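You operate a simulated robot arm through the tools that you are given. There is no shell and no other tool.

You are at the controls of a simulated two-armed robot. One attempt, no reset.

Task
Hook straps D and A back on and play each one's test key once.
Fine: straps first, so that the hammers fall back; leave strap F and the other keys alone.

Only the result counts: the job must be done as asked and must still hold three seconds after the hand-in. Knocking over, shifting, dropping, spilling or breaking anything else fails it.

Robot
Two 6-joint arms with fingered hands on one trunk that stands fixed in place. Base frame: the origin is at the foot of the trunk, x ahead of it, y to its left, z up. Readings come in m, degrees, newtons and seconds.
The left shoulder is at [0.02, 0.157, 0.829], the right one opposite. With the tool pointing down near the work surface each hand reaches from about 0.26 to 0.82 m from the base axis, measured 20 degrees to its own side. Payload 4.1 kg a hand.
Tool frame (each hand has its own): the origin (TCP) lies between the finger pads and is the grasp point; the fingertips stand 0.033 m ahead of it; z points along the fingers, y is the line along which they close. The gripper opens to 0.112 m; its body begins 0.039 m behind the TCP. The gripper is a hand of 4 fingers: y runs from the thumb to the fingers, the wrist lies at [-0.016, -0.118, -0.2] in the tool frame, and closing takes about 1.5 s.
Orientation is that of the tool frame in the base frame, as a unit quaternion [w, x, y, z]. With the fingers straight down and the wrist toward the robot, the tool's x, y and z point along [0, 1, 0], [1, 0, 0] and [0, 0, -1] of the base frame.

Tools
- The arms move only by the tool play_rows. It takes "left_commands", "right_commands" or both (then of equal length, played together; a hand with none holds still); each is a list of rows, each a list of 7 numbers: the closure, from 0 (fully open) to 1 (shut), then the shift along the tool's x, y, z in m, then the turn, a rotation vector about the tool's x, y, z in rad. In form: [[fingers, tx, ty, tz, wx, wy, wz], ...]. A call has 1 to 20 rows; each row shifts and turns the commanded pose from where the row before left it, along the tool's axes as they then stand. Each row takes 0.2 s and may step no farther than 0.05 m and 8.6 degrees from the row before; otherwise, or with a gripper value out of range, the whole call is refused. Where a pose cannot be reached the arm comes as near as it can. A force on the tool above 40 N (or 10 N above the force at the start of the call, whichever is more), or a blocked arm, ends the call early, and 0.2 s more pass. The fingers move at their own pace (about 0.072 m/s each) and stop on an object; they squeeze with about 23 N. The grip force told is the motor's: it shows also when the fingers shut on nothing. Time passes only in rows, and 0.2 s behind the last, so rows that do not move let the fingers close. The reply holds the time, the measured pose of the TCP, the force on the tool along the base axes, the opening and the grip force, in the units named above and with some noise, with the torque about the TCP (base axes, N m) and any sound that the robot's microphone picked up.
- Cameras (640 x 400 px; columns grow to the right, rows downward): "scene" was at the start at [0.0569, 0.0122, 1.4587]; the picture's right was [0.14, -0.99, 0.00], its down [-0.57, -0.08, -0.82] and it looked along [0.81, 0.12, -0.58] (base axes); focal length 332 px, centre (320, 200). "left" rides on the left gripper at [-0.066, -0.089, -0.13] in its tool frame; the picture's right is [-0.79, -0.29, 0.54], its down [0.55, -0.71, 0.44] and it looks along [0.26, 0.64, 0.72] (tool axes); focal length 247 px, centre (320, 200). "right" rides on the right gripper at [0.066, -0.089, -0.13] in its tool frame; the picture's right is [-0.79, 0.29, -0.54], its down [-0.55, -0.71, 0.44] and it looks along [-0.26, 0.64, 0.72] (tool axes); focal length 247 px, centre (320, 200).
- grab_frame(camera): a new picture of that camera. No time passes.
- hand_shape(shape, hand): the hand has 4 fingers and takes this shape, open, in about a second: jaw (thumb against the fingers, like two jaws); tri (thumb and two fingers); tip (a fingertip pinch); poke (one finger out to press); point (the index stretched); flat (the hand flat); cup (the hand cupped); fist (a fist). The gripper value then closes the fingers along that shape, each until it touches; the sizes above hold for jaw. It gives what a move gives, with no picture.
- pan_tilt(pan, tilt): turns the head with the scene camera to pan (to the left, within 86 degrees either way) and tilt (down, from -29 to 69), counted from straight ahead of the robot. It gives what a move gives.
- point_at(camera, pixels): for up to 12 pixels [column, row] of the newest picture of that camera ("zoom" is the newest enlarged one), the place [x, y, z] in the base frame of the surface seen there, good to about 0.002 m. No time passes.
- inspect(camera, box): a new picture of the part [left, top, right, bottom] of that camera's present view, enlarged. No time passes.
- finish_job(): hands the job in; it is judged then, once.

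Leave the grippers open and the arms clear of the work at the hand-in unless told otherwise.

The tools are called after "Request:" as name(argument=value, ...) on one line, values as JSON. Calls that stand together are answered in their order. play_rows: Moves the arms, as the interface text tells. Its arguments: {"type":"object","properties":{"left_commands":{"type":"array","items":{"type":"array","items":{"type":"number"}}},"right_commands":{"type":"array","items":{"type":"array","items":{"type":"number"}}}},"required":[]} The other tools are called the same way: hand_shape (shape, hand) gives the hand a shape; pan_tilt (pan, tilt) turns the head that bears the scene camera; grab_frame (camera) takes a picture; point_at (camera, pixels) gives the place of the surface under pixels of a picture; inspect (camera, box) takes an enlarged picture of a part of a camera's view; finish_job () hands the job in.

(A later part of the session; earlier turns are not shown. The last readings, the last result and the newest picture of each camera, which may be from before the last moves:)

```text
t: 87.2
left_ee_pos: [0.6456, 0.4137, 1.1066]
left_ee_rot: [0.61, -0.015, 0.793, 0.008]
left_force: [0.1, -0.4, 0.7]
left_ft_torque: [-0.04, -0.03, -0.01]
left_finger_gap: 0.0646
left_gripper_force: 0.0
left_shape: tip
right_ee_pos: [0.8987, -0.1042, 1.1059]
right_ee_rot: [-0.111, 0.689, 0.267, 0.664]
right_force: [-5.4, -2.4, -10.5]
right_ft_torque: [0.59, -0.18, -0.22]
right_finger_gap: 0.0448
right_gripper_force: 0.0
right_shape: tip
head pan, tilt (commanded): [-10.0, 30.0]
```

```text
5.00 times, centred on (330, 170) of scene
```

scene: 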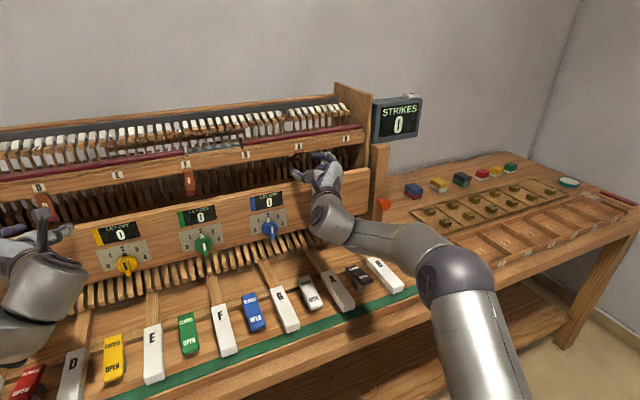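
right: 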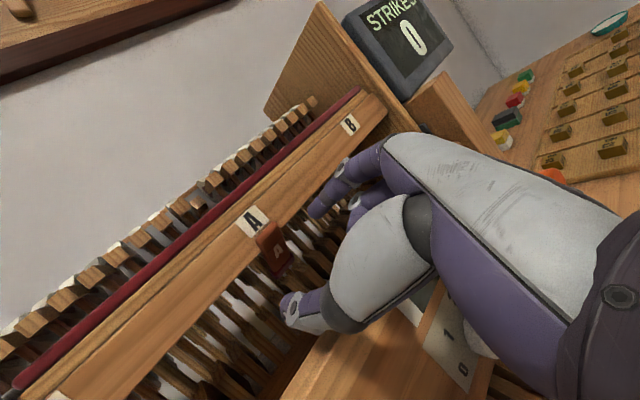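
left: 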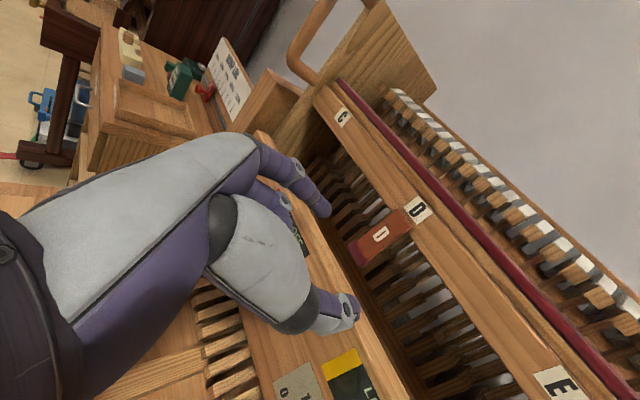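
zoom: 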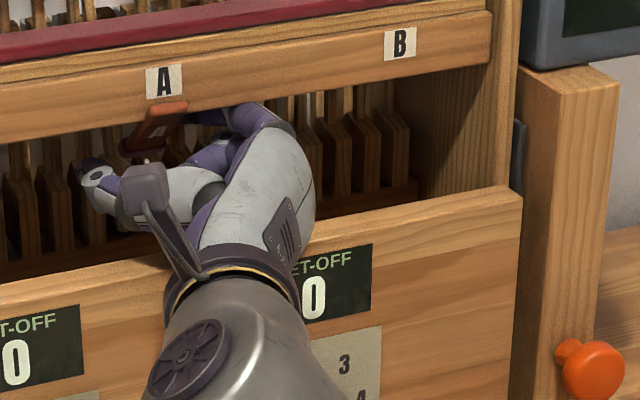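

Depth n≈0.844 is reached. The index presses up on the rail with about 10 N, so I lower the hand 3 mm and re-read.

Request:
play_rows(right_commands=[[0.6, -0.0015, 0, 0, 0, 0, 0], [0.6, -0.0015, 0, 0, 0, 0, 0], [0.6, -0.0005, 0, 0, 0, 0, 0]])

Request:
inspect(camera="right", box=[230, 150, 350, 270])

Request:
point_at(camera="zoom", pixels=[[330, 200], [350, 260], [360, 300], [370, 340], [340, 380], [430, 320], [300, 230]])

```text
t: 88.0
left_ee_pos: [0.6441, 0.4145, 1.1066]
left_ee_rot: [0.61, -0.015, 0.792, 0.008]
left_force: [0.5, 0.3, -0.5]
left_ft_torque: [-0.02, 0.0, -0.02]
left_finger_gap: 0.0646
left_gripper_force: 0.2
left_shape: tip
right_ee_pos: [0.8979, -0.1044, 1.1045]
right_ee_rot: [-0.109, 0.688, 0.267, 0.666]
right_force: [-0.2, 0.8, -2.4]
right_ft_torque: [0.07, -0.01, -0.03]
right_finger_gap: 0.0444
right_gripper_force: 0.0
right_shape: tip
head pan, tilt (commanded): [-10.0, 30.0]
```

```text
3.33 times, centred on (290, 210) of right
```

zoom: 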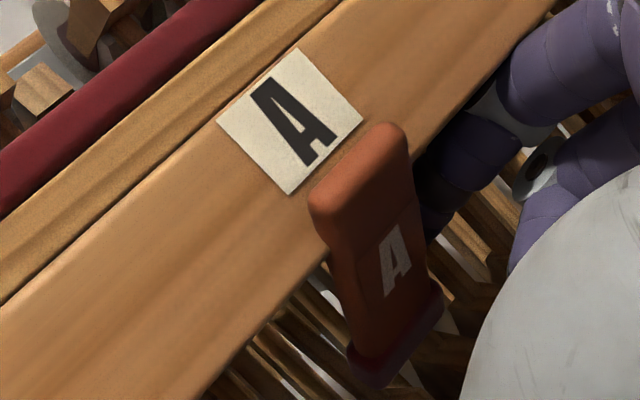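

```text
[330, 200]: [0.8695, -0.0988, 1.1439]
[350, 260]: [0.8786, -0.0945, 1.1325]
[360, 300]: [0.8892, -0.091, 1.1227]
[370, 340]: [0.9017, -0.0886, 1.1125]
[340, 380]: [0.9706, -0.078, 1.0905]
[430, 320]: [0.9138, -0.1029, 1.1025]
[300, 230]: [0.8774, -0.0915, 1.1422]
```

Forces are small now and strap A is unmoved. I close the fingers behind the strap tip.

Request:
play_rows(right_commands=[[0.68, 0, 0, 0, 0, 0, 0], [0.75, 0, 0, 0, 0, 0, 0], [0.8, 0, 0, 0, 0, 0, 0], [0.85, 0, 0, 0, 0, 0, 0], [0.9, 0, 0, 0, 0, 0, 0], [0.9, 0, 0, 0, 0, 0, 0]])

Request:
inspect(camera="right", box=[230, 150, 370, 290])

Request:
inspect(camera="scene", box=[280, 130, 360, 190])

```text
t: 89.4
left_ee_pos: [0.6457, 0.4144, 1.1061]
left_ee_rot: [0.609, -0.014, 0.793, 0.008]
left_force: [0.6, -0.4, -0.5]
left_ft_torque: [0.02, -0.03, 0.01]
left_finger_gap: 0.0644
left_gripper_force: 0.0
left_shape: tip
right_ee_pos: [0.8986, -0.105, 1.1014]
right_ee_rot: [-0.108, 0.69, 0.266, 0.665]
right_force: [8.4, -1.8, -2.6]
right_ft_torque: [-0.26, 0.25, -0.14]
right_finger_gap: 0.0164
right_gripper_force: 22.7
right_shape: tip
head pan, tilt (commanded): [-10.0, 30.0]
```

```text
2.86 times, centred on (300, 220) of right
```

zoom: 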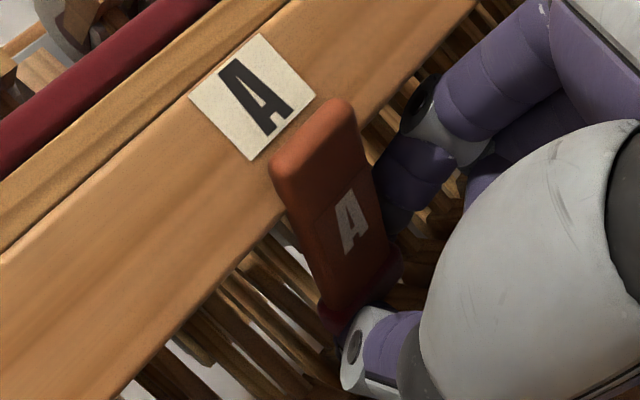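

```text
6.67 times, centred on (320, 160) of scene
```

zoom: 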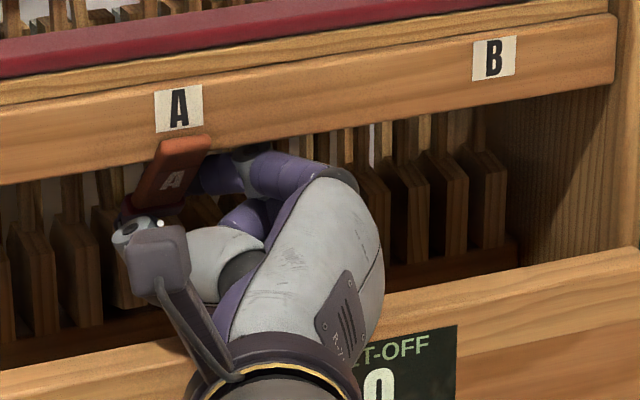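

The fingers hold the strap (23 N grip), and it already swung out a bit. I pull outward 2 cm in small steps, with a slight rise to stay clear of the panel top.

Request:
play_rows(right_commands=[[0.92, 0.0003, -0.0014, -0.0048, 0, 0, 0], [0.92, 0.0003, -0.0014, -0.0048, 0, 0, 0], [0.92, 0.0003, -0.0014, -0.0048, 0, 0, 0], [0.92, 0.0003, -0.0014, -0.0048, 0, 0, 0]])

Request:
inspect(camera="right", box=[230, 150, 370, 290])

Request:
inspect(camera="scene", box=[260, 90, 380, 190])

```text
t: 90.4
left_ee_pos: [0.6454, 0.4142, 1.1046]
left_ee_rot: [0.609, -0.016, 0.793, 0.008]
left_force: [-0.7, -1.2, 1.2]
left_ft_torque: [0.01, -0.01, -0.01]
left_finger_gap: 0.0645
left_gripper_force: 0.0
left_shape: tip
right_ee_pos: [0.8822, -0.1084, 1.0972]
right_ee_rot: [-0.111, 0.691, 0.269, 0.661]
right_force: [35.6, 2.3, -0.9]
right_ft_torque: [-0.92, 0.25, 0.41]
right_finger_gap: 0.0156
right_gripper_force: 23.5
right_shape: tip
head pan, tilt (commanded): [-10.0, 30.0]
stopped in row 4 (right hand): the force on the tool passed its limit at 41 N (the readings are from after the stop); the commanded pose is now the measured one
```

```text
2.86 times, centred on (300, 220) of right
```

zoom: 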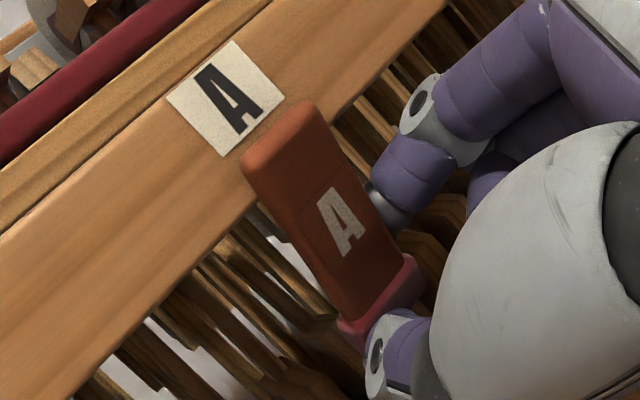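

```text
4.00 times, centred on (320, 140) of scene
```

zoom: 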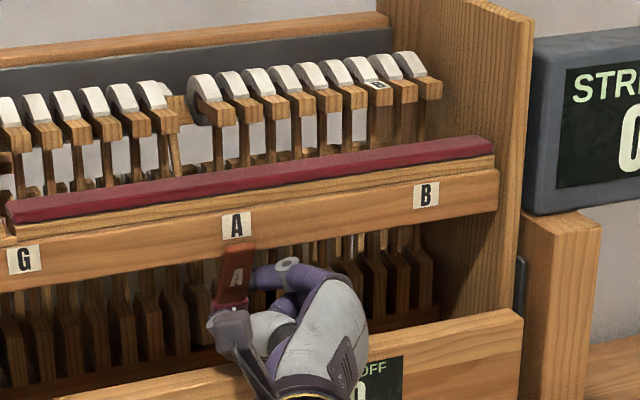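

The pull rose to 41 N and stopped: the strap is gripped at its tip and must travel down along its arc, while I pulled straight. The strap looks 10–15° short of vertical and the A hammer hasn't fallen. I measure the strap before easing.

Request:
inspect(camera="right", box=[230, 150, 350, 270])

Request:
point_at(camera="zoom", pixels=[[310, 170], [340, 230], [370, 280], [400, 330], [430, 370], [365, 150], [455, 330], [400, 390], [350, 200]])

```text
3.33 times, centred on (290, 210) of right
```

zoom: 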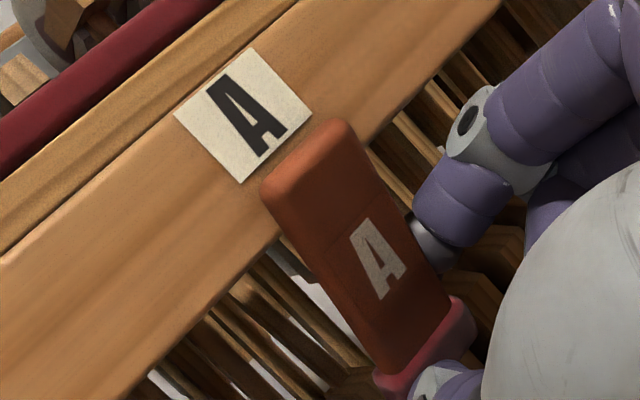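

```text
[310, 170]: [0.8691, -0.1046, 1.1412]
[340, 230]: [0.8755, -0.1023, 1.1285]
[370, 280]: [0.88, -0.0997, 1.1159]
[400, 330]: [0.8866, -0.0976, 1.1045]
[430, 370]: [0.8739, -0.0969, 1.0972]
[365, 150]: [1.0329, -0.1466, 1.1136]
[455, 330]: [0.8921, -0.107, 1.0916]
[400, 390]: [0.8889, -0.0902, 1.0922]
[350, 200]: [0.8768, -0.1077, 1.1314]
```

The strap is at 27° and its hinge is being pushed along its length: the clamped tip wants to move down its arc while the hand rests on the panel. I loosen the clamp (gap about 0.025 m), let the force go and raise the hand to about 1.103, then look again.

Request:
play_rows(right_commands=[[0.88, 0.0005, 0, 0, 0, 0, 0], [0.82, 0.001, 0, 0, 0, 0, 0], [0.78, 0.002, 0, 0, 0, 0, 0], [0.78, 0.002, 0, 0, 0, 0, 0]])

Request:
inspect(camera="right", box=[230, 150, 370, 290])

Request:
inspect(camera="scene", box=[260, 90, 380, 190])

```text
t: 91.4
left_ee_pos: [0.6445, 0.4141, 1.1072]
left_ee_rot: [0.61, -0.015, 0.793, 0.007]
left_force: [0.0, 0.6, -0.7]
left_ft_torque: [0.0, 0.01, -0.01]
left_finger_gap: 0.0647
left_gripper_force: 0.0
left_shape: tip
right_ee_pos: [0.8806, -0.1086, 1.1062]
right_ee_rot: [-0.11, 0.69, 0.267, 0.663]
right_force: [0.5, 0.5, 0.9]
right_ft_torque: [-0.02, -0.02, -0.03]
right_finger_gap: 0.0245
right_gripper_force: 0.0
right_shape: tip
head pan, tilt (commanded): [-10.0, 30.0]
```

```text
2.86 times, centred on (300, 220) of right
```

zoom: 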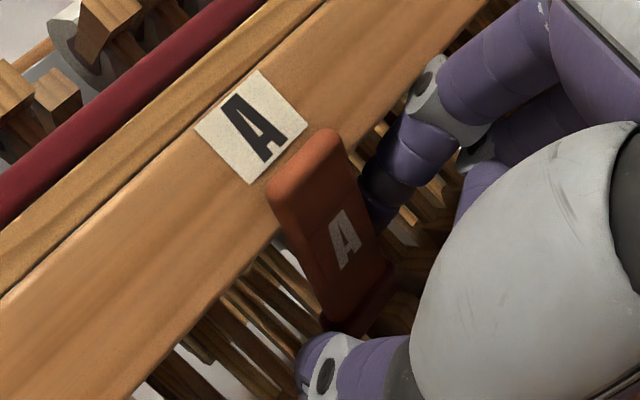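

```text
4.00 times, centred on (320, 140) of scene
```

zoom: 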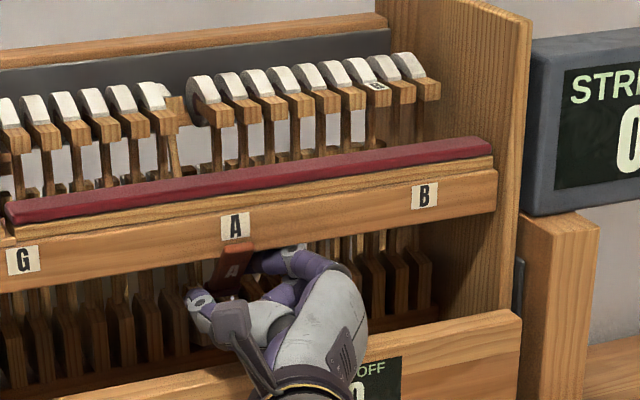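

Request:
inspect(camera="right", box=[240, 160, 360, 280])

Request:
point_at(camera="zoom", pixels=[[290, 170], [310, 230], [330, 280], [345, 320], [355, 360], [410, 310], [370, 260], [440, 190], [250, 350]])

```text
3.33 times, centred on (300, 220) of right
```

zoom: 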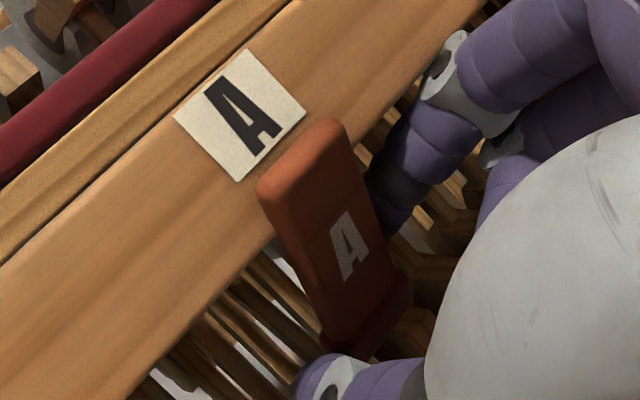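

```text
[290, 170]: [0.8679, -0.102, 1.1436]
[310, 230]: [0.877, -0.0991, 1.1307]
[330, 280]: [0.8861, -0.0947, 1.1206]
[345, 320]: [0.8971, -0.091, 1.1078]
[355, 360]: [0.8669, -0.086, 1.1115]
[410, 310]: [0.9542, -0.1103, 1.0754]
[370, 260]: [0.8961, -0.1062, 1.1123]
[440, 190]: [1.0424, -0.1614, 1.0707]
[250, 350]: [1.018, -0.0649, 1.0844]
```

The strap sprang back to about 41°. In D's case the pinch centre lay a few millimetres towards the thumb side, so only the index hooked behind without clamping the tip. I reopen to 0.056 m, go to n≈0.846 with the centre about 5 mm left of strap A, and hold height.

Request:
play_rows(right_commands=[[0.6, -0.0005, 0, 0, 0, 0, 0], [0.5, -0.0005, 0, 0, 0, 0, 0], [0.5, 0, 0.0005, 0.0055, 0, 0, 0], [0.5, 0, 0.0005, 0.0055, 0, 0, 0], [0.5, 0, 0.0005, 0.0055, 0, 0, 0], [0.5, 0.0003, 0.0005, 0.0055, 0, 0, 0]])

Request:
inspect(camera="right", box=[230, 140, 370, 280])

```text
t: 92.8
left_ee_pos: [0.6443, 0.4146, 1.1069]
left_ee_rot: [0.609, -0.014, 0.793, 0.007]
left_force: [-0.1, 0.1, 0.9]
left_ft_torque: [0.03, 0.0, 0.0]
left_finger_gap: 0.0647
left_gripper_force: 0.0
left_shape: tip
right_ee_pos: [0.9008, -0.0957, 1.1028]
right_ee_rot: [-0.111, 0.69, 0.268, 0.663]
right_force: [-0.7, 0.5, 0.0]
right_ft_torque: [-0.02, 0.05, -0.02]
right_finger_gap: 0.0557
right_gripper_force: 0.0
right_shape: tip
head pan, tilt (commanded): [-10.0, 30.0]
```

```text
2.86 times, centred on (300, 210) of right
```

zoom: 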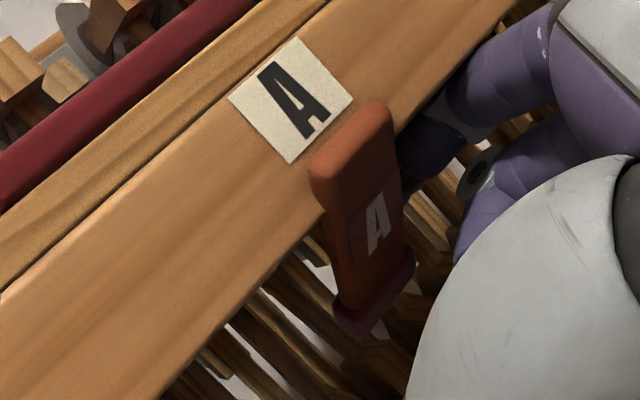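

TCP is at n≈0.849 with no contact. The pinch centre is left of the strap, so the index will close behind it while the thumb stays clear. I close.

Request:
play_rows(right_commands=[[0.6, 0.0005, 0, 0, 0, 0, 0], [0.7, 0.0005, 0, 0, 0, 0, 0], [0.78, 0.0005, 0, 0, 0, 0, 0], [0.84, 0, 0, 0, 0, 0, 0], [0.9, 0, 0, 0, 0, 0, 0], [0.9, 0, 0, 0, 0, 0, 0]])

Request:
inspect(camera="right", box=[230, 140, 370, 280])

Request:
inspect(camera="scene", box=[280, 130, 360, 190])

```text
t: 94.2
left_ee_pos: [0.6445, 0.4141, 1.107]
left_ee_rot: [0.609, -0.015, 0.793, 0.008]
left_force: [-0.7, 0.3, 0.4]
left_ft_torque: [0.02, 0.01, 0.02]
left_finger_gap: 0.0642
left_gripper_force: 0.0
left_shape: tip
right_ee_pos: [0.9032, -0.0987, 1.1037]
right_ee_rot: [-0.111, 0.69, 0.268, 0.663]
right_force: [0.2, -1.2, 0.0]
right_ft_torque: [-0.01, -0.03, 0.0]
right_finger_gap: 0.0118
right_gripper_force: 0.0
right_shape: tip
head pan, tilt (commanded): [-10.0, 30.0]
```

```text
2.86 times, centred on (300, 210) of right
```

zoom: 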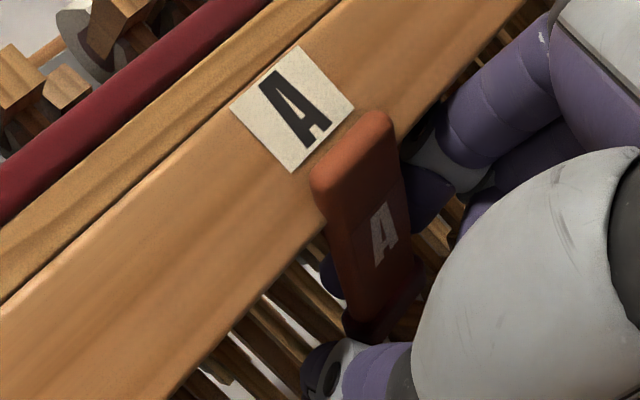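

```text
6.67 times, centred on (320, 160) of scene
```

zoom: 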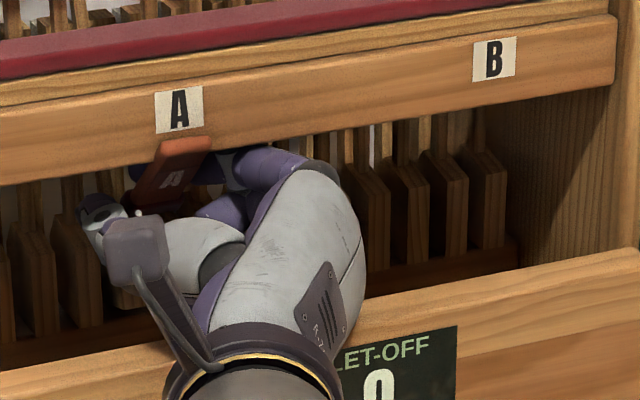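

Exactly as with D: gap 0.0118 m, no clamping, and the index tip shows behind the strap at (330,275). I pull outward 2 cm, nearly level.

Request:
play_rows(right_commands=[[0.92, 0.0001, -0.0014, -0.0048, 0, 0, 0], [0.92, 0.0001, -0.0014, -0.0048, 0, 0, 0], [0.92, 0.0001, -0.0014, -0.0048, 0, 0, 0], [0.92, 0.0001, -0.0014, -0.0048, 0, 0, 0]])

Request:
inspect(camera="right", box=[230, 140, 370, 280])

Request:
inspect(camera="scene", box=[260, 90, 380, 190])

```text
t: 95.2
left_ee_pos: [0.6433, 0.4132, 1.1064]
left_ee_rot: [0.609, -0.014, 0.793, 0.008]
left_force: [0.6, 0.1, 0.8]
left_ft_torque: [-0.01, 0.02, 0.01]
left_finger_gap: 0.0646
left_gripper_force: 0.0
left_shape: tip
right_ee_pos: [0.8812, -0.1022, 1.1063]
right_ee_rot: [-0.11, 0.69, 0.269, 0.662]
right_force: [-0.6, -0.2, -0.4]
right_ft_torque: [0.0, -0.03, 0.01]
right_finger_gap: 0.0092
right_gripper_force: 0.2
right_shape: tip
head pan, tilt (commanded): [-10.0, 30.0]
```

```text
2.86 times, centred on (300, 210) of right
```

zoom: 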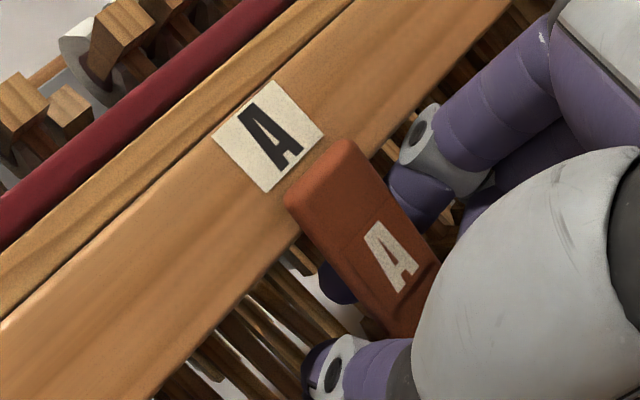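

```text
4.00 times, centred on (320, 140) of scene
```

zoom: 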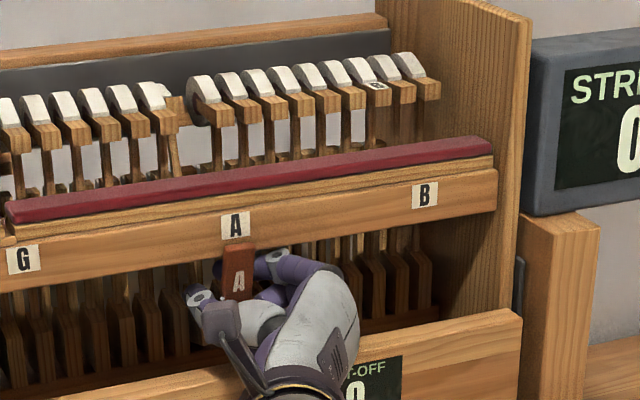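

The strap swings out with no load. I pull another 1 cm in small steps.

Request:
play_rows(right_commands=[[0.92, 0, -0.0007, -0.0024, 0, 0, 0], [0.92, 0, -0.0007, -0.0024, 0, 0, 0], [0.92, 0, -0.0007, -0.0024, 0, 0, 0], [0.92, 0, -0.0007, -0.0024, 0, 0, 0]])

Request:
inspect(camera="right", box=[230, 150, 350, 270])

Request:
point_at(camera="zoom", pixels=[[290, 180], [310, 220], [335, 260], [360, 300], [385, 330], [400, 350]])

Request:
inspect(camera="scene", box=[260, 90, 380, 190])

```text
t: 96.2
left_ee_pos: [0.6438, 0.4138, 1.1056]
left_ee_rot: [0.61, -0.015, 0.793, 0.008]
left_force: [0.0, -0.7, -0.3]
left_ft_torque: [-0.01, 0.0, 0.01]
left_finger_gap: 0.0644
left_gripper_force: 0.0
left_shape: tip
right_ee_pos: [0.8724, -0.1065, 1.1058]
right_ee_rot: [-0.11, 0.691, 0.268, 0.662]
right_force: [0.2, 0.2, 0.8]
right_ft_torque: [-0.01, 0.01, -0.01]
right_finger_gap: 0.0095
right_gripper_force: 0.1
right_shape: tip
head pan, tilt (commanded): [-10.0, 30.0]
```

```text
3.33 times, centred on (290, 210) of right
```

zoom: 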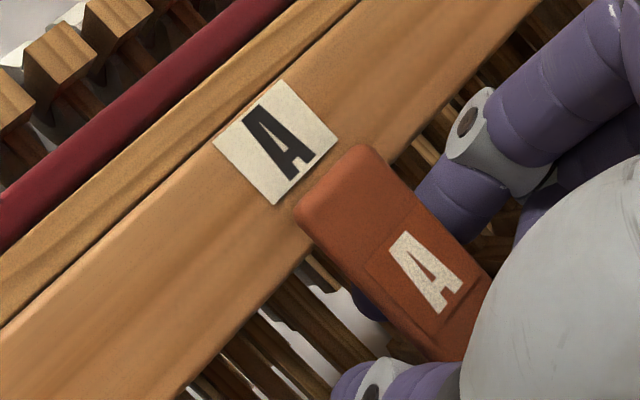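

```text
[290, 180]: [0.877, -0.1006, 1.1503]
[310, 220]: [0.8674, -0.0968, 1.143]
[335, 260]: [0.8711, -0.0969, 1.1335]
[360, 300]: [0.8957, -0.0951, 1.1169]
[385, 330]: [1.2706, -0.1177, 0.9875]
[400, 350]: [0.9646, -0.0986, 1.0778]
```

```text
4.00 times, centred on (320, 140) of scene
```

zoom: 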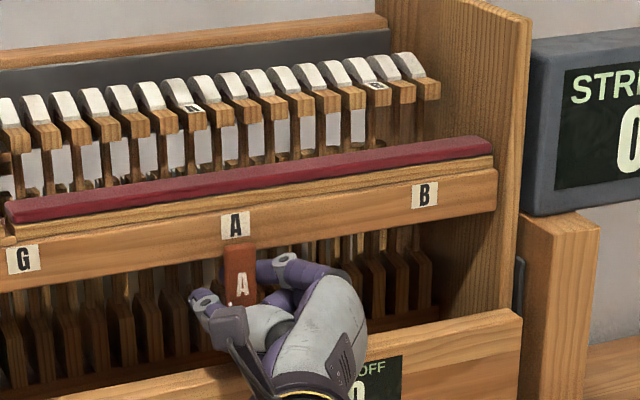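

The A hammer has fallen back into line too (label A at (190,108)). I measure the strap's verticality.

Request:
point_at(camera="zoom", pixels=[[240, 225], [243, 250], [238, 270], [246, 290], [240, 300]])

Request:
inspect(camera="right", box=[230, 150, 350, 270])

Request:
point_at(camera="zoom", pixels=[[345, 190], [370, 230], [395, 250], [420, 290], [440, 330], [450, 310]])

```text
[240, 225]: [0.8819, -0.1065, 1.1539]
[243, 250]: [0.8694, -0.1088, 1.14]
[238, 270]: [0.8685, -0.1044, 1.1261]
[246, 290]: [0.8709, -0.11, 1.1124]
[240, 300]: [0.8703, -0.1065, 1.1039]
```

```text
3.33 times, centred on (290, 210) of right
```

zoom: 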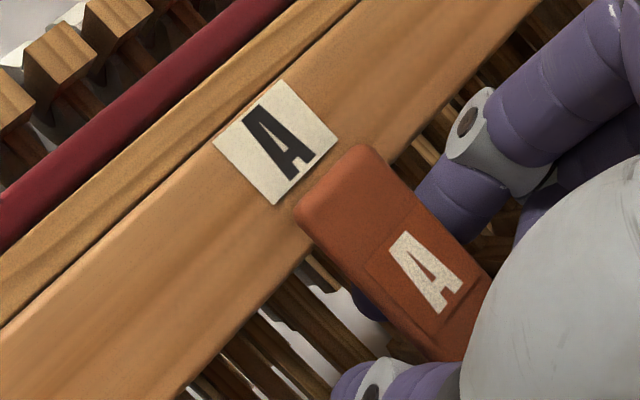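

```text
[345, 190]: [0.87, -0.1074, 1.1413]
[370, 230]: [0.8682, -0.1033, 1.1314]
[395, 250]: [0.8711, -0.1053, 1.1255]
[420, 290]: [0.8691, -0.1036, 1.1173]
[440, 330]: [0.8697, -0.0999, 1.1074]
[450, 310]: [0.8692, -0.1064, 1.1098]
```

Strap A stands vertical at n≈0.815 over its length. I open the fingers sideways to about 0.05 m and check.

Request:
play_rows(right_commands=[[0.85, 0, 0, 0, 0, 0, 0], [0.75, -0.0004, 0, 0, 0, 0, 0], [0.65, -0.0004, 0, 0, 0, 0, 0], [0.55, 0, 0, 0, 0, 0, 0], [0.52, 0, 0, 0, 0, 0, 0]])

Request:
inspect(camera="right", box=[230, 150, 370, 290])

Request:
inspect(camera="scene", box=[260, 90, 380, 190])

```text
t: 97.4
left_ee_pos: [0.6445, 0.4127, 1.1058]
left_ee_rot: [0.61, -0.014, 0.793, 0.008]
left_force: [0.0, 0.3, 0.1]
left_ft_torque: [0.01, -0.04, 0.01]
left_finger_gap: 0.0644
left_gripper_force: 0.1
left_shape: tip
right_ee_pos: [0.8719, -0.1055, 1.1066]
right_ee_rot: [-0.11, 0.69, 0.268, 0.663]
right_force: [0.7, 0.0, 2.3]
right_ft_torque: [-0.03, 0.02, 0.01]
right_finger_gap: 0.0532
right_gripper_force: 0.1
right_shape: tip
head pan, tilt (commanded): [-10.0, 30.0]
```

```text
2.86 times, centred on (300, 220) of right
```

zoom: 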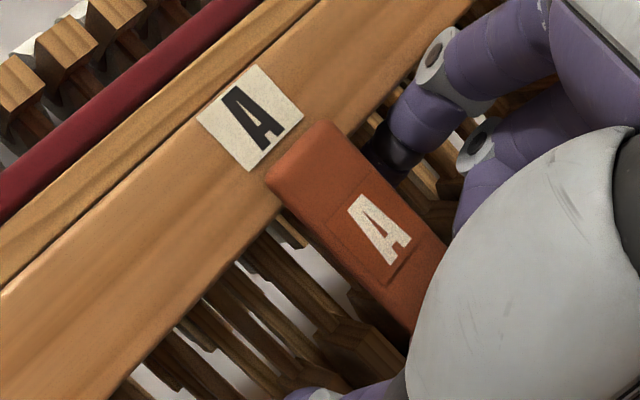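

```text
4.00 times, centred on (320, 140) of scene
```

zoom: 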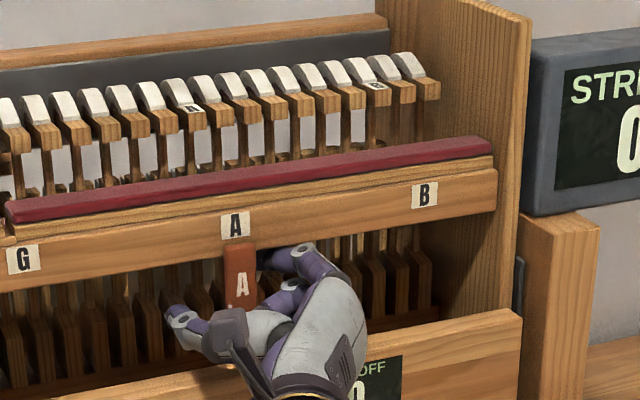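

Both fingers are clear at the strap's sides. I withdraw straight out along −n by 9.6 cm.

Request:
play_rows(right_commands=[[0.52, 0.0, -0.0046, -0.0153, 0, 0, 0], [0.52, 0.0, -0.0046, -0.0153, 0, 0, 0], [0.52, 0.0, -0.0046, -0.0153, 0, 0, 0], [0.52, 0.0, -0.0046, -0.0153, 0, 0, 0], [0.52, 0.0, -0.0046, -0.0153, 0, 0, 0], [0.52, 0.0, -0.0046, -0.0153, 0, 0, 0]])

Request:
grab_frame(camera="scene")

Request:
grab_frame(camera="right")

```text
t: 98.8
left_ee_pos: [0.6446, 0.4139, 1.1065]
left_ee_rot: [0.61, -0.016, 0.792, 0.009]
left_force: [0.6, 0.1, -0.5]
left_ft_torque: [-0.02, 0.02, 0.02]
left_finger_gap: 0.0645
left_gripper_force: 0.0
left_shape: tip
right_ee_pos: [0.783, -0.1179, 1.1161]
right_ee_rot: [-0.108, 0.694, 0.264, 0.661]
right_force: [0.1, -1.4, -0.7]
right_ft_torque: [0.0, -0.02, 0.02]
right_finger_gap: 0.0531
right_gripper_force: 0.1
right_shape: tip
right hand out of reach, approached as far as the arm can: row 4, 5, 6
head pan, tilt (commanded): [-10.0, 30.0]
```

```text
taken
```

scene: 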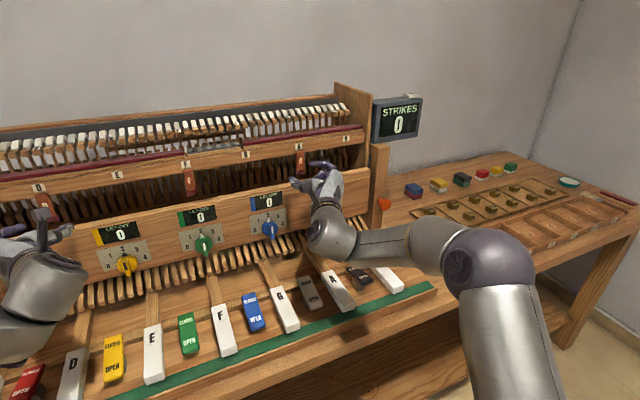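

```text
taken
```

right: 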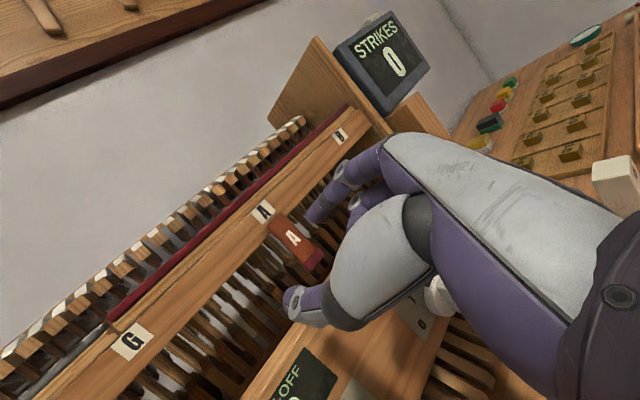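

Strap A also hangs hooked, with its hammer back and strikes still at 0. Now I prepare to play the keys, retracing the right hand to its fingers-down pose. First I restore pitch and roll, then move up and back.

Request:
play_rows(right_commands=[[0.3, 0.01, 0, -0.005, 0, -0.058, 0.07], [0.1, 0.01, 0, -0.005, 0, -0.058, 0.07], [0, 0.01, 0, -0.005, 0, -0.058, 0.07], [0, 0.0185, -0.0014, -0.0341, 0, 0, 0], [0, 0.0185, -0.0014, -0.0341, 0, 0, 0], [0, 0.0185, -0.0014, -0.0341, 0, 0, 0], [0, 0.0185, -0.0014, -0.0341, 0, 0, 0], [0, 0.0185, -0.0014, -0.0341, 0, 0, 0]])

Request:
grab_frame(camera="scene")

```text
t: 100.6
left_ee_pos: [0.6458, 0.4138, 1.106]
left_ee_rot: [0.61, -0.015, 0.792, 0.008]
left_force: [0.9, 1.0, -0.1]
left_ft_torque: [0.0, 0.0, 0.04]
left_finger_gap: 0.0643
left_gripper_force: 0.1
left_shape: tip
right_ee_pos: [0.6491, -0.1827, 1.2831]
right_ee_rot: [-0.157, 0.768, 0.203, 0.587]
right_force: [0.3, -0.1, 0.1]
right_ft_torque: [-0.02, -0.03, -0.03]
right_finger_gap: 0.1115
right_gripper_force: 0.1
right_shape: tip
head pan, tilt (commanded): [-10.0, 30.0]
```

```text
taken
```

scene: 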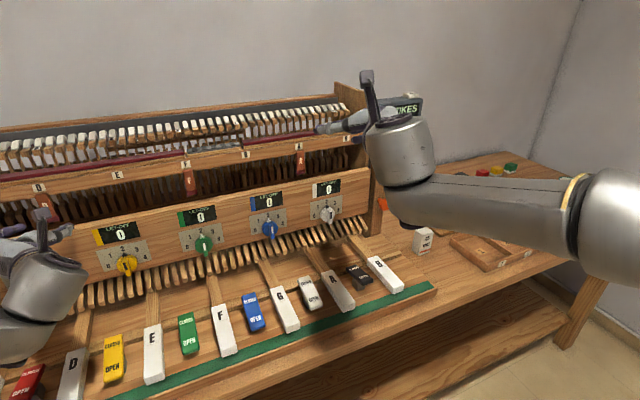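

All three straps D, F and A hang alike. Now the reverse 118° turn of the right hand in this free spot.

Request:
play_rows(right_commands=[[0, 0, 0, 0, -0.0145, 0.057, 0.1353], [0, 0, 0, 0, -0.0145, 0.057, 0.1353], [0, 0, 0, 0, -0.0145, 0.057, 0.1353], [0, 0, 0, 0, -0.0145, 0.057, 0.1353], [0, 0, 0, 0, -0.0145, 0.057, 0.1353], [0, 0, 0, 0, -0.0145, 0.057, 0.1353], [0, 0, 0, 0, -0.0145, 0.057, 0.1353], [0, 0, 0, 0, -0.0145, 0.057, 0.1353], [0, 0, 0, 0, -0.0145, 0.057, 0.1353], [0, 0, 0, 0, -0.0145, 0.057, 0.1353], [0, 0, 0, 0, -0.0145, 0.057, 0.1353], [0, 0, 0, 0, -0.0145, 0.057, 0.1353], [0, 0, 0, 0, -0.0145, 0.057, 0.1353], [0, 0, 0, 0, -0.0145, 0.057, 0.1353], [0, 0, 0, -0.04, 0, 0, 0], [0, 0, 0, -0.04, 0, 0, 0], [0, 0, 0, -0.04, 0, 0, 0]])

```text
t: 104.2
left_ee_pos: [0.6448, 0.4141, 1.1061]
left_ee_rot: [0.609, -0.015, 0.793, 0.008]
left_force: [0.5, -0.9, -0.5]
left_ft_torque: [0.03, -0.02, -0.01]
left_finger_gap: 0.0642
left_gripper_force: 0.0
left_shape: tip
right_ee_pos: [0.529, -0.1648, 1.2833]
right_ee_rot: [0.542, -0.373, 0.603, -0.45]
right_force: [0.7, -0.5, -0.9]
right_ft_torque: [-0.03, 0.02, -0.03]
right_finger_gap: 0.1118
right_gripper_force: 0.0
right_shape: tip
head pan, tilt (commanded): [-10.0, 30.0]
```

Now the reverse roll of the right hand (18 steps) back to fingers-down.

Request:
play_rows(right_commands=[[0, 0.00933, 0.00212, -0.00223, 0, 0.1082, 0.1025], [0, 0.00933, 0.00212, -0.00223, 0, 0.1082, 0.1025], [0, 0.00933, 0.00212, -0.00223, 0, 0.1082, 0.1025], [0, 0.00933, 0.00212, -0.00223, 0, 0.1082, 0.1025], [0, 0.00933, 0.00212, -0.00223, 0, 0.1082, 0.1025], [0, 0.00933, 0.00212, -0.00223, 0, 0.1082, 0.1025], [0, 0.00933, 0.00212, -0.00223, 0, 0.1082, 0.1025], [0, 0.00933, 0.00212, -0.00223, 0, 0.1082, 0.1025], [0, 0.00933, 0.00212, -0.00223, 0, 0.1082, 0.1025], [0, 0.00933, 0.00212, -0.00223, 0, 0.1082, 0.1025], [0, 0.00933, 0.00212, -0.00223, 0, 0.1082, 0.1025], [0, 0.00933, 0.00212, -0.00223, 0, 0.1082, 0.1025], [0, 0.00933, 0.00212, -0.00223, 0, 0.1082, 0.1025], [0, 0.00933, 0.00212, -0.00223, 0, 0.1082, 0.1025], [0, 0.00933, 0.00212, -0.00223, 0, 0.1082, 0.1025], [0, 0.00933, 0.00212, -0.00223, 0, 0.1082, 0.1025], [0, 0.00933, 0.00212, -0.00223, 0, 0.1082, 0.1025], [0, 0.00933, 0.00212, -0.00223, 0, 0.1082, 0.1025]])

Request:
hand_shape(shape="poke", hand="right")

Request:
grab_frame(camera="scene")

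Request:
grab_frame(camera="right")

```text
t: 108.0
left_ee_pos: [0.6443, 0.4149, 1.106]
left_ee_rot: [0.609, -0.015, 0.793, 0.008]
left_force: [-0.3, 0.4, 0.0]
left_ft_torque: [-0.01, 0.0, 0.03]
left_finger_gap: 0.0646
left_gripper_force: 0.0
left_shape: tip
right_ee_pos: [0.4401, -0.1236, 1.202]
right_ee_rot: [-0.003, 0.637, 0.771, -0.003]
right_force: [0.2, 0.4, 0.5]
right_ft_torque: [0.0, 0.01, -0.01]
right_finger_gap: 0.112
right_gripper_force: 0.1
right_shape: tip
head pan, tilt (commanded): [-10.0, 30.0]
```

```text
t: 108.9
left_ee_pos: [0.6441, 0.4141, 1.1061]
left_ee_rot: [0.61, -0.015, 0.792, 0.008]
left_force: [-0.5, 0.0, -0.3]
left_ft_torque: [0.03, -0.02, 0.0]
left_finger_gap: 0.0643
left_gripper_force: 0.1
left_shape: tip
right_ee_pos: [0.4406, -0.1236, 1.2006]
right_ee_rot: [-0.002, 0.637, 0.771, -0.004]
right_force: [-1.6, -0.6, -0.2]
right_ft_torque: [0.01, -0.02, 0.02]
right_finger_gap: 0.0001
right_gripper_force: 0.0
right_shape: poke
head pan, tilt (commanded): [-10.0, 30.0]
```

```text
taken
```

scene: 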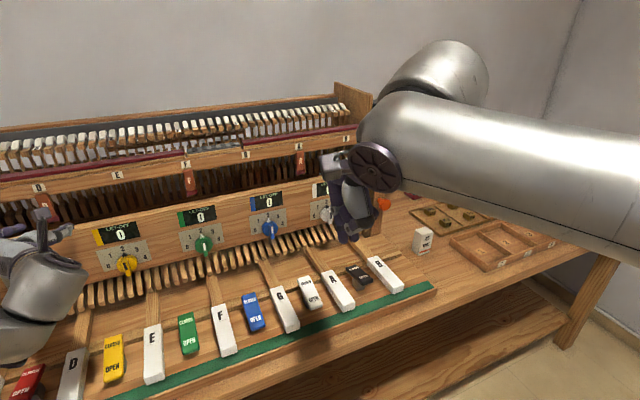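

```text
taken
```

right: 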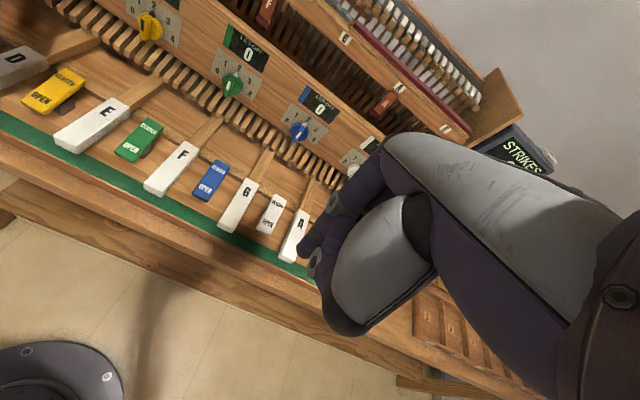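

The right hand is fingers-down in "poke". I measure the index fingertip in the right view and the A key's outline in the scene.

Request:
inspect(camera="right", box=[270, 180, 390, 300])

Request:
point_at(camera="zoom", pixels=[[180, 375], [200, 380], [170, 350], [215, 340], [250, 300], [300, 200], [330, 130], [270, 440], [240, 370], [190, 395]])

Request:
inspect(camera="scene", box=[280, 220, 440, 340])

Request:
point_at(camera="zoom", pixels=[[200, 225], [250, 345], [285, 330], [170, 220], [225, 200], [215, 270], [245, 320], [320, 225], [130, 300], [270, 365], [260, 300]])

```text
3.33 times, centred on (330, 240) of right
```

zoom: 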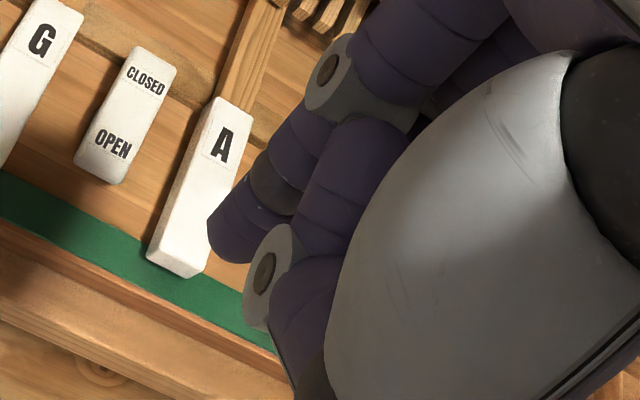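

```text
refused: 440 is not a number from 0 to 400
```

```text
3.33 times, centred on (360, 280) of scene
```

zoom: 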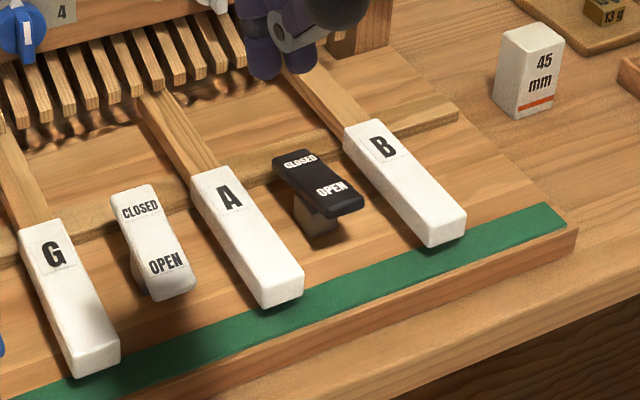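

```text
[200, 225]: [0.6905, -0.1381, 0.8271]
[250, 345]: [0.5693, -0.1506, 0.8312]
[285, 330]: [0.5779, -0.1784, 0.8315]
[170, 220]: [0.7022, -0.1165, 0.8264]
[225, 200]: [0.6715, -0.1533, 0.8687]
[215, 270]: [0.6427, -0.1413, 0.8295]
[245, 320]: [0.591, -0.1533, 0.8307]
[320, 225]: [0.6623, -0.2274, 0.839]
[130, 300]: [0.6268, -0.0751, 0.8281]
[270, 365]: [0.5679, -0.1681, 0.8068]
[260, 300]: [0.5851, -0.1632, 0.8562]
```

Request:
point_at(camera="zoom", pixels=[[270, 265], [255, 245], [240, 220], [215, 180], [256, 280], [298, 268], [196, 185], [240, 170], [278, 275], [330, 190], [160, 280]])

Request:
inspect(camera="right", box=[270, 180, 390, 300])

Request:
point_at(camera="zoom", pixels=[[225, 235], [240, 245], [215, 220], [260, 180], [300, 140], [255, 270], [270, 285], [300, 250], [330, 90]])

```text
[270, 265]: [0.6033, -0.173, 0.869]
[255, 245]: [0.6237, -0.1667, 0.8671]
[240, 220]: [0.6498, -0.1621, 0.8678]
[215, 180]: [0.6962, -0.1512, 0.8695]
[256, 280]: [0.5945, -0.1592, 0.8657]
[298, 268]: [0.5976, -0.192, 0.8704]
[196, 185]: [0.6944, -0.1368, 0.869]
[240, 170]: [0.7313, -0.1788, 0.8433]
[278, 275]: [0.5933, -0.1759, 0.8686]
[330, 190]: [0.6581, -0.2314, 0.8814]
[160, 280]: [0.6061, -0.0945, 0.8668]
```

```text
3.33 times, centred on (330, 240) of right
```

zoom: 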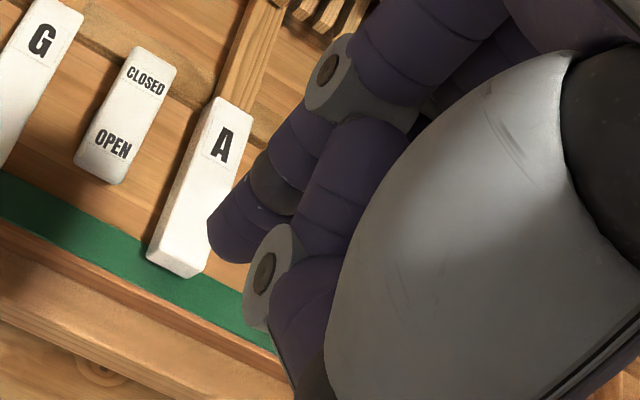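

```text
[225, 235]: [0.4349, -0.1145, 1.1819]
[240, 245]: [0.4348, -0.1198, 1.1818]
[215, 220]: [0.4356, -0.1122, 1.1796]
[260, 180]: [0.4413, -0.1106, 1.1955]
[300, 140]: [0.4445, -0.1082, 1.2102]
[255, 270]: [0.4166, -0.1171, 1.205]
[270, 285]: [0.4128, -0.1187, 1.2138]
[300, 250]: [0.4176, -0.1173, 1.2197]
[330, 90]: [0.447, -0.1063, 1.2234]
```

Key A: the top is at z≈0.869, centre s≈0.3186, width 0.033, front edge n≈0.53. The index tip is essentially on the tool axis, 0.033 m ahead. Let me also measure the neighbouring rockers' near ends so the fist stays clear of them.

Request:
inspect(camera="scene", box=[300, 240, 400, 320])

Request:
point_at(camera="zoom", pixels=[[390, 180], [340, 185], [350, 205], [365, 195], [280, 130], [310, 115], [55, 305], [95, 290], [75, 280], [30, 190], [315, 195]])

Request:
inspect(camera="scene", box=[300, 130, 420, 260])

```text
5.00 times, centred on (350, 280) of scene
```

zoom: 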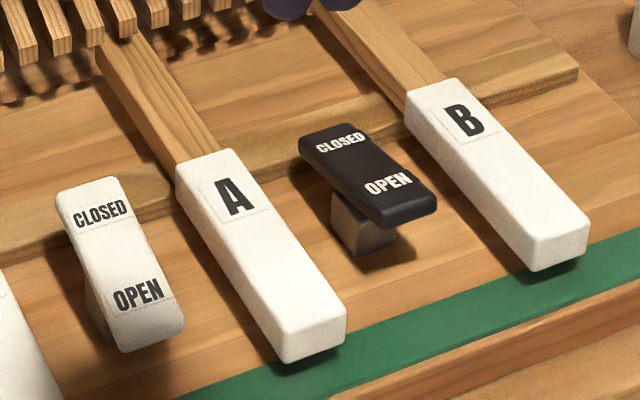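

```text
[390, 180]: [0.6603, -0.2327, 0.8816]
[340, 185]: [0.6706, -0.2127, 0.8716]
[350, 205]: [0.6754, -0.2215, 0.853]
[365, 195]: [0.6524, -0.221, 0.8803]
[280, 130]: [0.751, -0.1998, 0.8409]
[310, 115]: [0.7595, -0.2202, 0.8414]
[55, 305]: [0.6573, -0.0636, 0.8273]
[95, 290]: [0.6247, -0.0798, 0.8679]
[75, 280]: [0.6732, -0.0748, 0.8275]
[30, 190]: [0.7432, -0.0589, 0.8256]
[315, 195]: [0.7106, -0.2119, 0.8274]
```

```text
3.08 times, centred on (360, 195) of scene
```

zoom: 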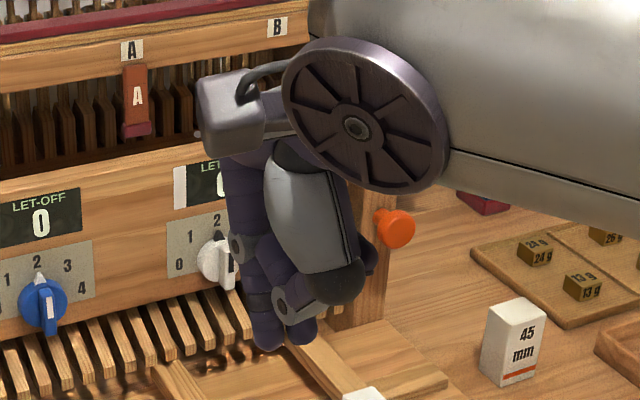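

Request:
point_at(camera="zoom", pixels=[[265, 342], [262, 320], [300, 335], [302, 320], [282, 300], [310, 300], [345, 285], [238, 245], [365, 250], [330, 270]])

Request:
inspect(camera="scene", box=[360, 180, 420, 250])

```text
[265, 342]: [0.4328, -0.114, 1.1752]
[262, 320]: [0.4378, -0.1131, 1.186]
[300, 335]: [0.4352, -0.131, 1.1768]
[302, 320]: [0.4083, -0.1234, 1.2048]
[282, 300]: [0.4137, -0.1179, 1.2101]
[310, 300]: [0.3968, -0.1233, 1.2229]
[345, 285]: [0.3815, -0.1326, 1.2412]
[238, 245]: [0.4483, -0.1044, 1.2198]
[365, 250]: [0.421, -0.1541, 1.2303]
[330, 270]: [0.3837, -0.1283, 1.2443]
```

```text
5.71 times, centred on (390, 215) of scene
```

zoom: 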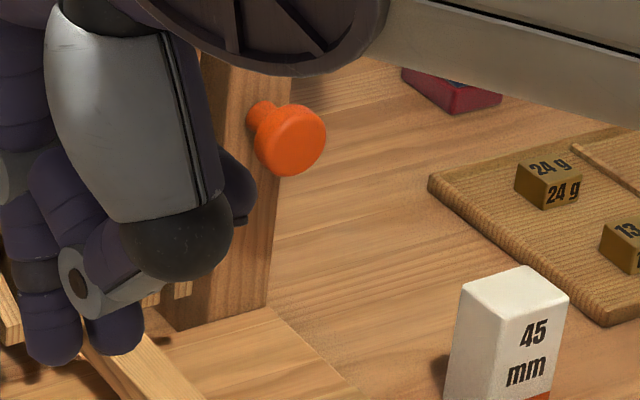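

In "poke" the two adjacent fingertips reach about equally low and side by side (17 mm apart), so I centre the pair on the 33 mm wide key. I move the right hand above key A's front, at (0.614, −0.166, 0.945).

Request:
play_rows(right_commands=[[0, -0.0106, 0.0231, 0.0365, 0, 0, 0], [0, -0.0106, 0.0231, 0.0365, 0, 0, 0], [0, -0.0106, 0.0231, 0.0365, 0, 0, 0], [0, -0.0106, 0.0231, 0.0365, 0, 0, 0], [0, -0.0106, 0.0231, 0.0365, 0, 0, 0], [0, -0.0106, 0.0231, 0.0365, 0, 0, 0], [0, -0.0106, 0.0231, 0.0365, 0, 0, 0]])

Request:
grab_frame(camera="scene")

Request:
grab_frame(camera="right")

```text
t: 110.5
left_ee_pos: [0.6447, 0.4142, 1.1065]
left_ee_rot: [0.61, -0.015, 0.792, 0.008]
left_force: [-0.2, 0.3, 1.8]
left_ft_torque: [-0.04, 0.0, -0.03]
left_finger_gap: 0.0644
left_gripper_force: 0.1
left_shape: tip
right_ee_pos: [0.6099, -0.1671, 0.9474]
right_ee_rot: [-0.002, 0.637, 0.771, -0.003]
right_force: [-1.2, 0.0, 0.3]
right_ft_torque: [0.0, -0.03, -0.02]
right_finger_gap: 0.0
right_gripper_force: 0.0
right_shape: poke
head pan, tilt (commanded): [-10.0, 30.0]
```

```text
taken
```

scene: 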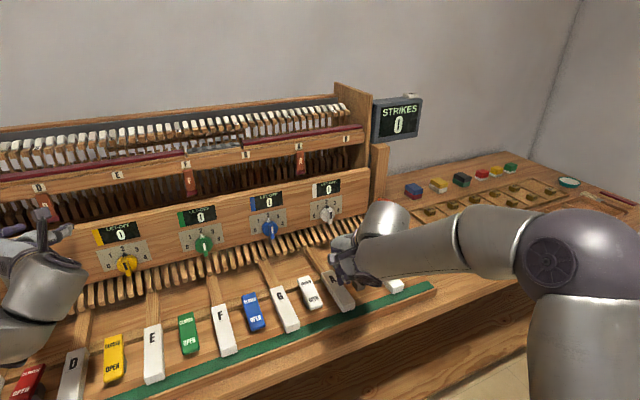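

```text
taken
```

right: 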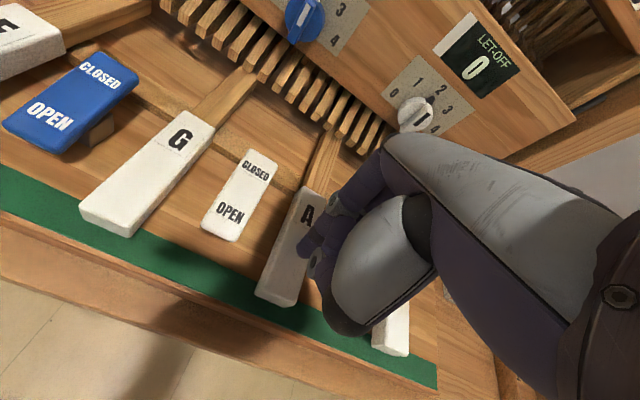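

The fingertip pair is centred over key A's front (n≈0.543). I descend 4 cm to just above the key.

Request:
play_rows(right_commands=[[0, 0, 0, 0.01, 0, 0, 0], [0, 0, 0, 0.01, 0, 0, 0], [0, 0, 0, 0.01, 0, 0, 0], [0, 0, 0, 0.008, 0, 0, 0]])

Request:
inspect(camera="right", box=[220, 160, 400, 340])

Request:
inspect(camera="scene", box=[300, 220, 420, 320])

```text
t: 111.5
left_ee_pos: [0.6453, 0.4146, 1.1063]
left_ee_rot: [0.609, -0.015, 0.793, 0.008]
left_force: [0.0, 0.1, -0.5]
left_ft_torque: [-0.04, 0.01, 0.0]
left_finger_gap: 0.0646
left_gripper_force: 0.1
left_shape: tip
right_ee_pos: [0.6105, -0.1646, 0.907]
right_ee_rot: [-0.003, 0.637, 0.771, -0.004]
right_force: [0.6, -0.5, -0.1]
right_ft_torque: [-0.05, -0.03, -0.01]
right_finger_gap: 0.0002
right_gripper_force: 0.1
right_shape: poke
head pan, tilt (commanded): [-10.0, 30.0]
```

```text
2.22 times, centred on (310, 250) of right
```

zoom: 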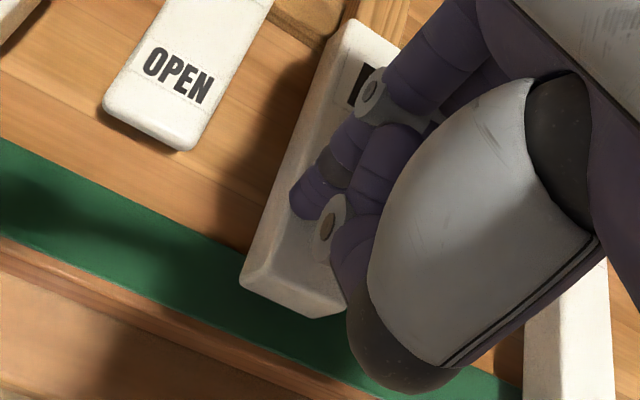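

```text
4.00 times, centred on (360, 270) of scene
```

zoom: 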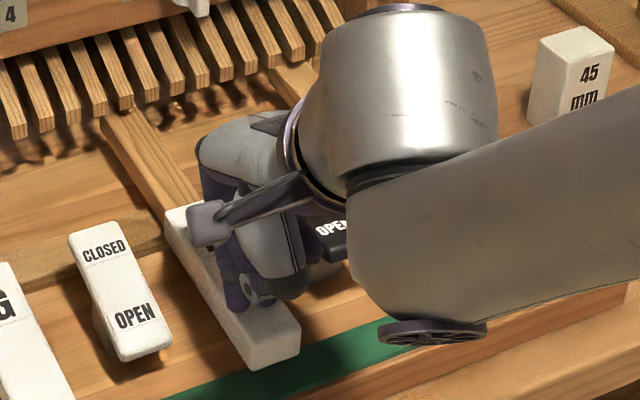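

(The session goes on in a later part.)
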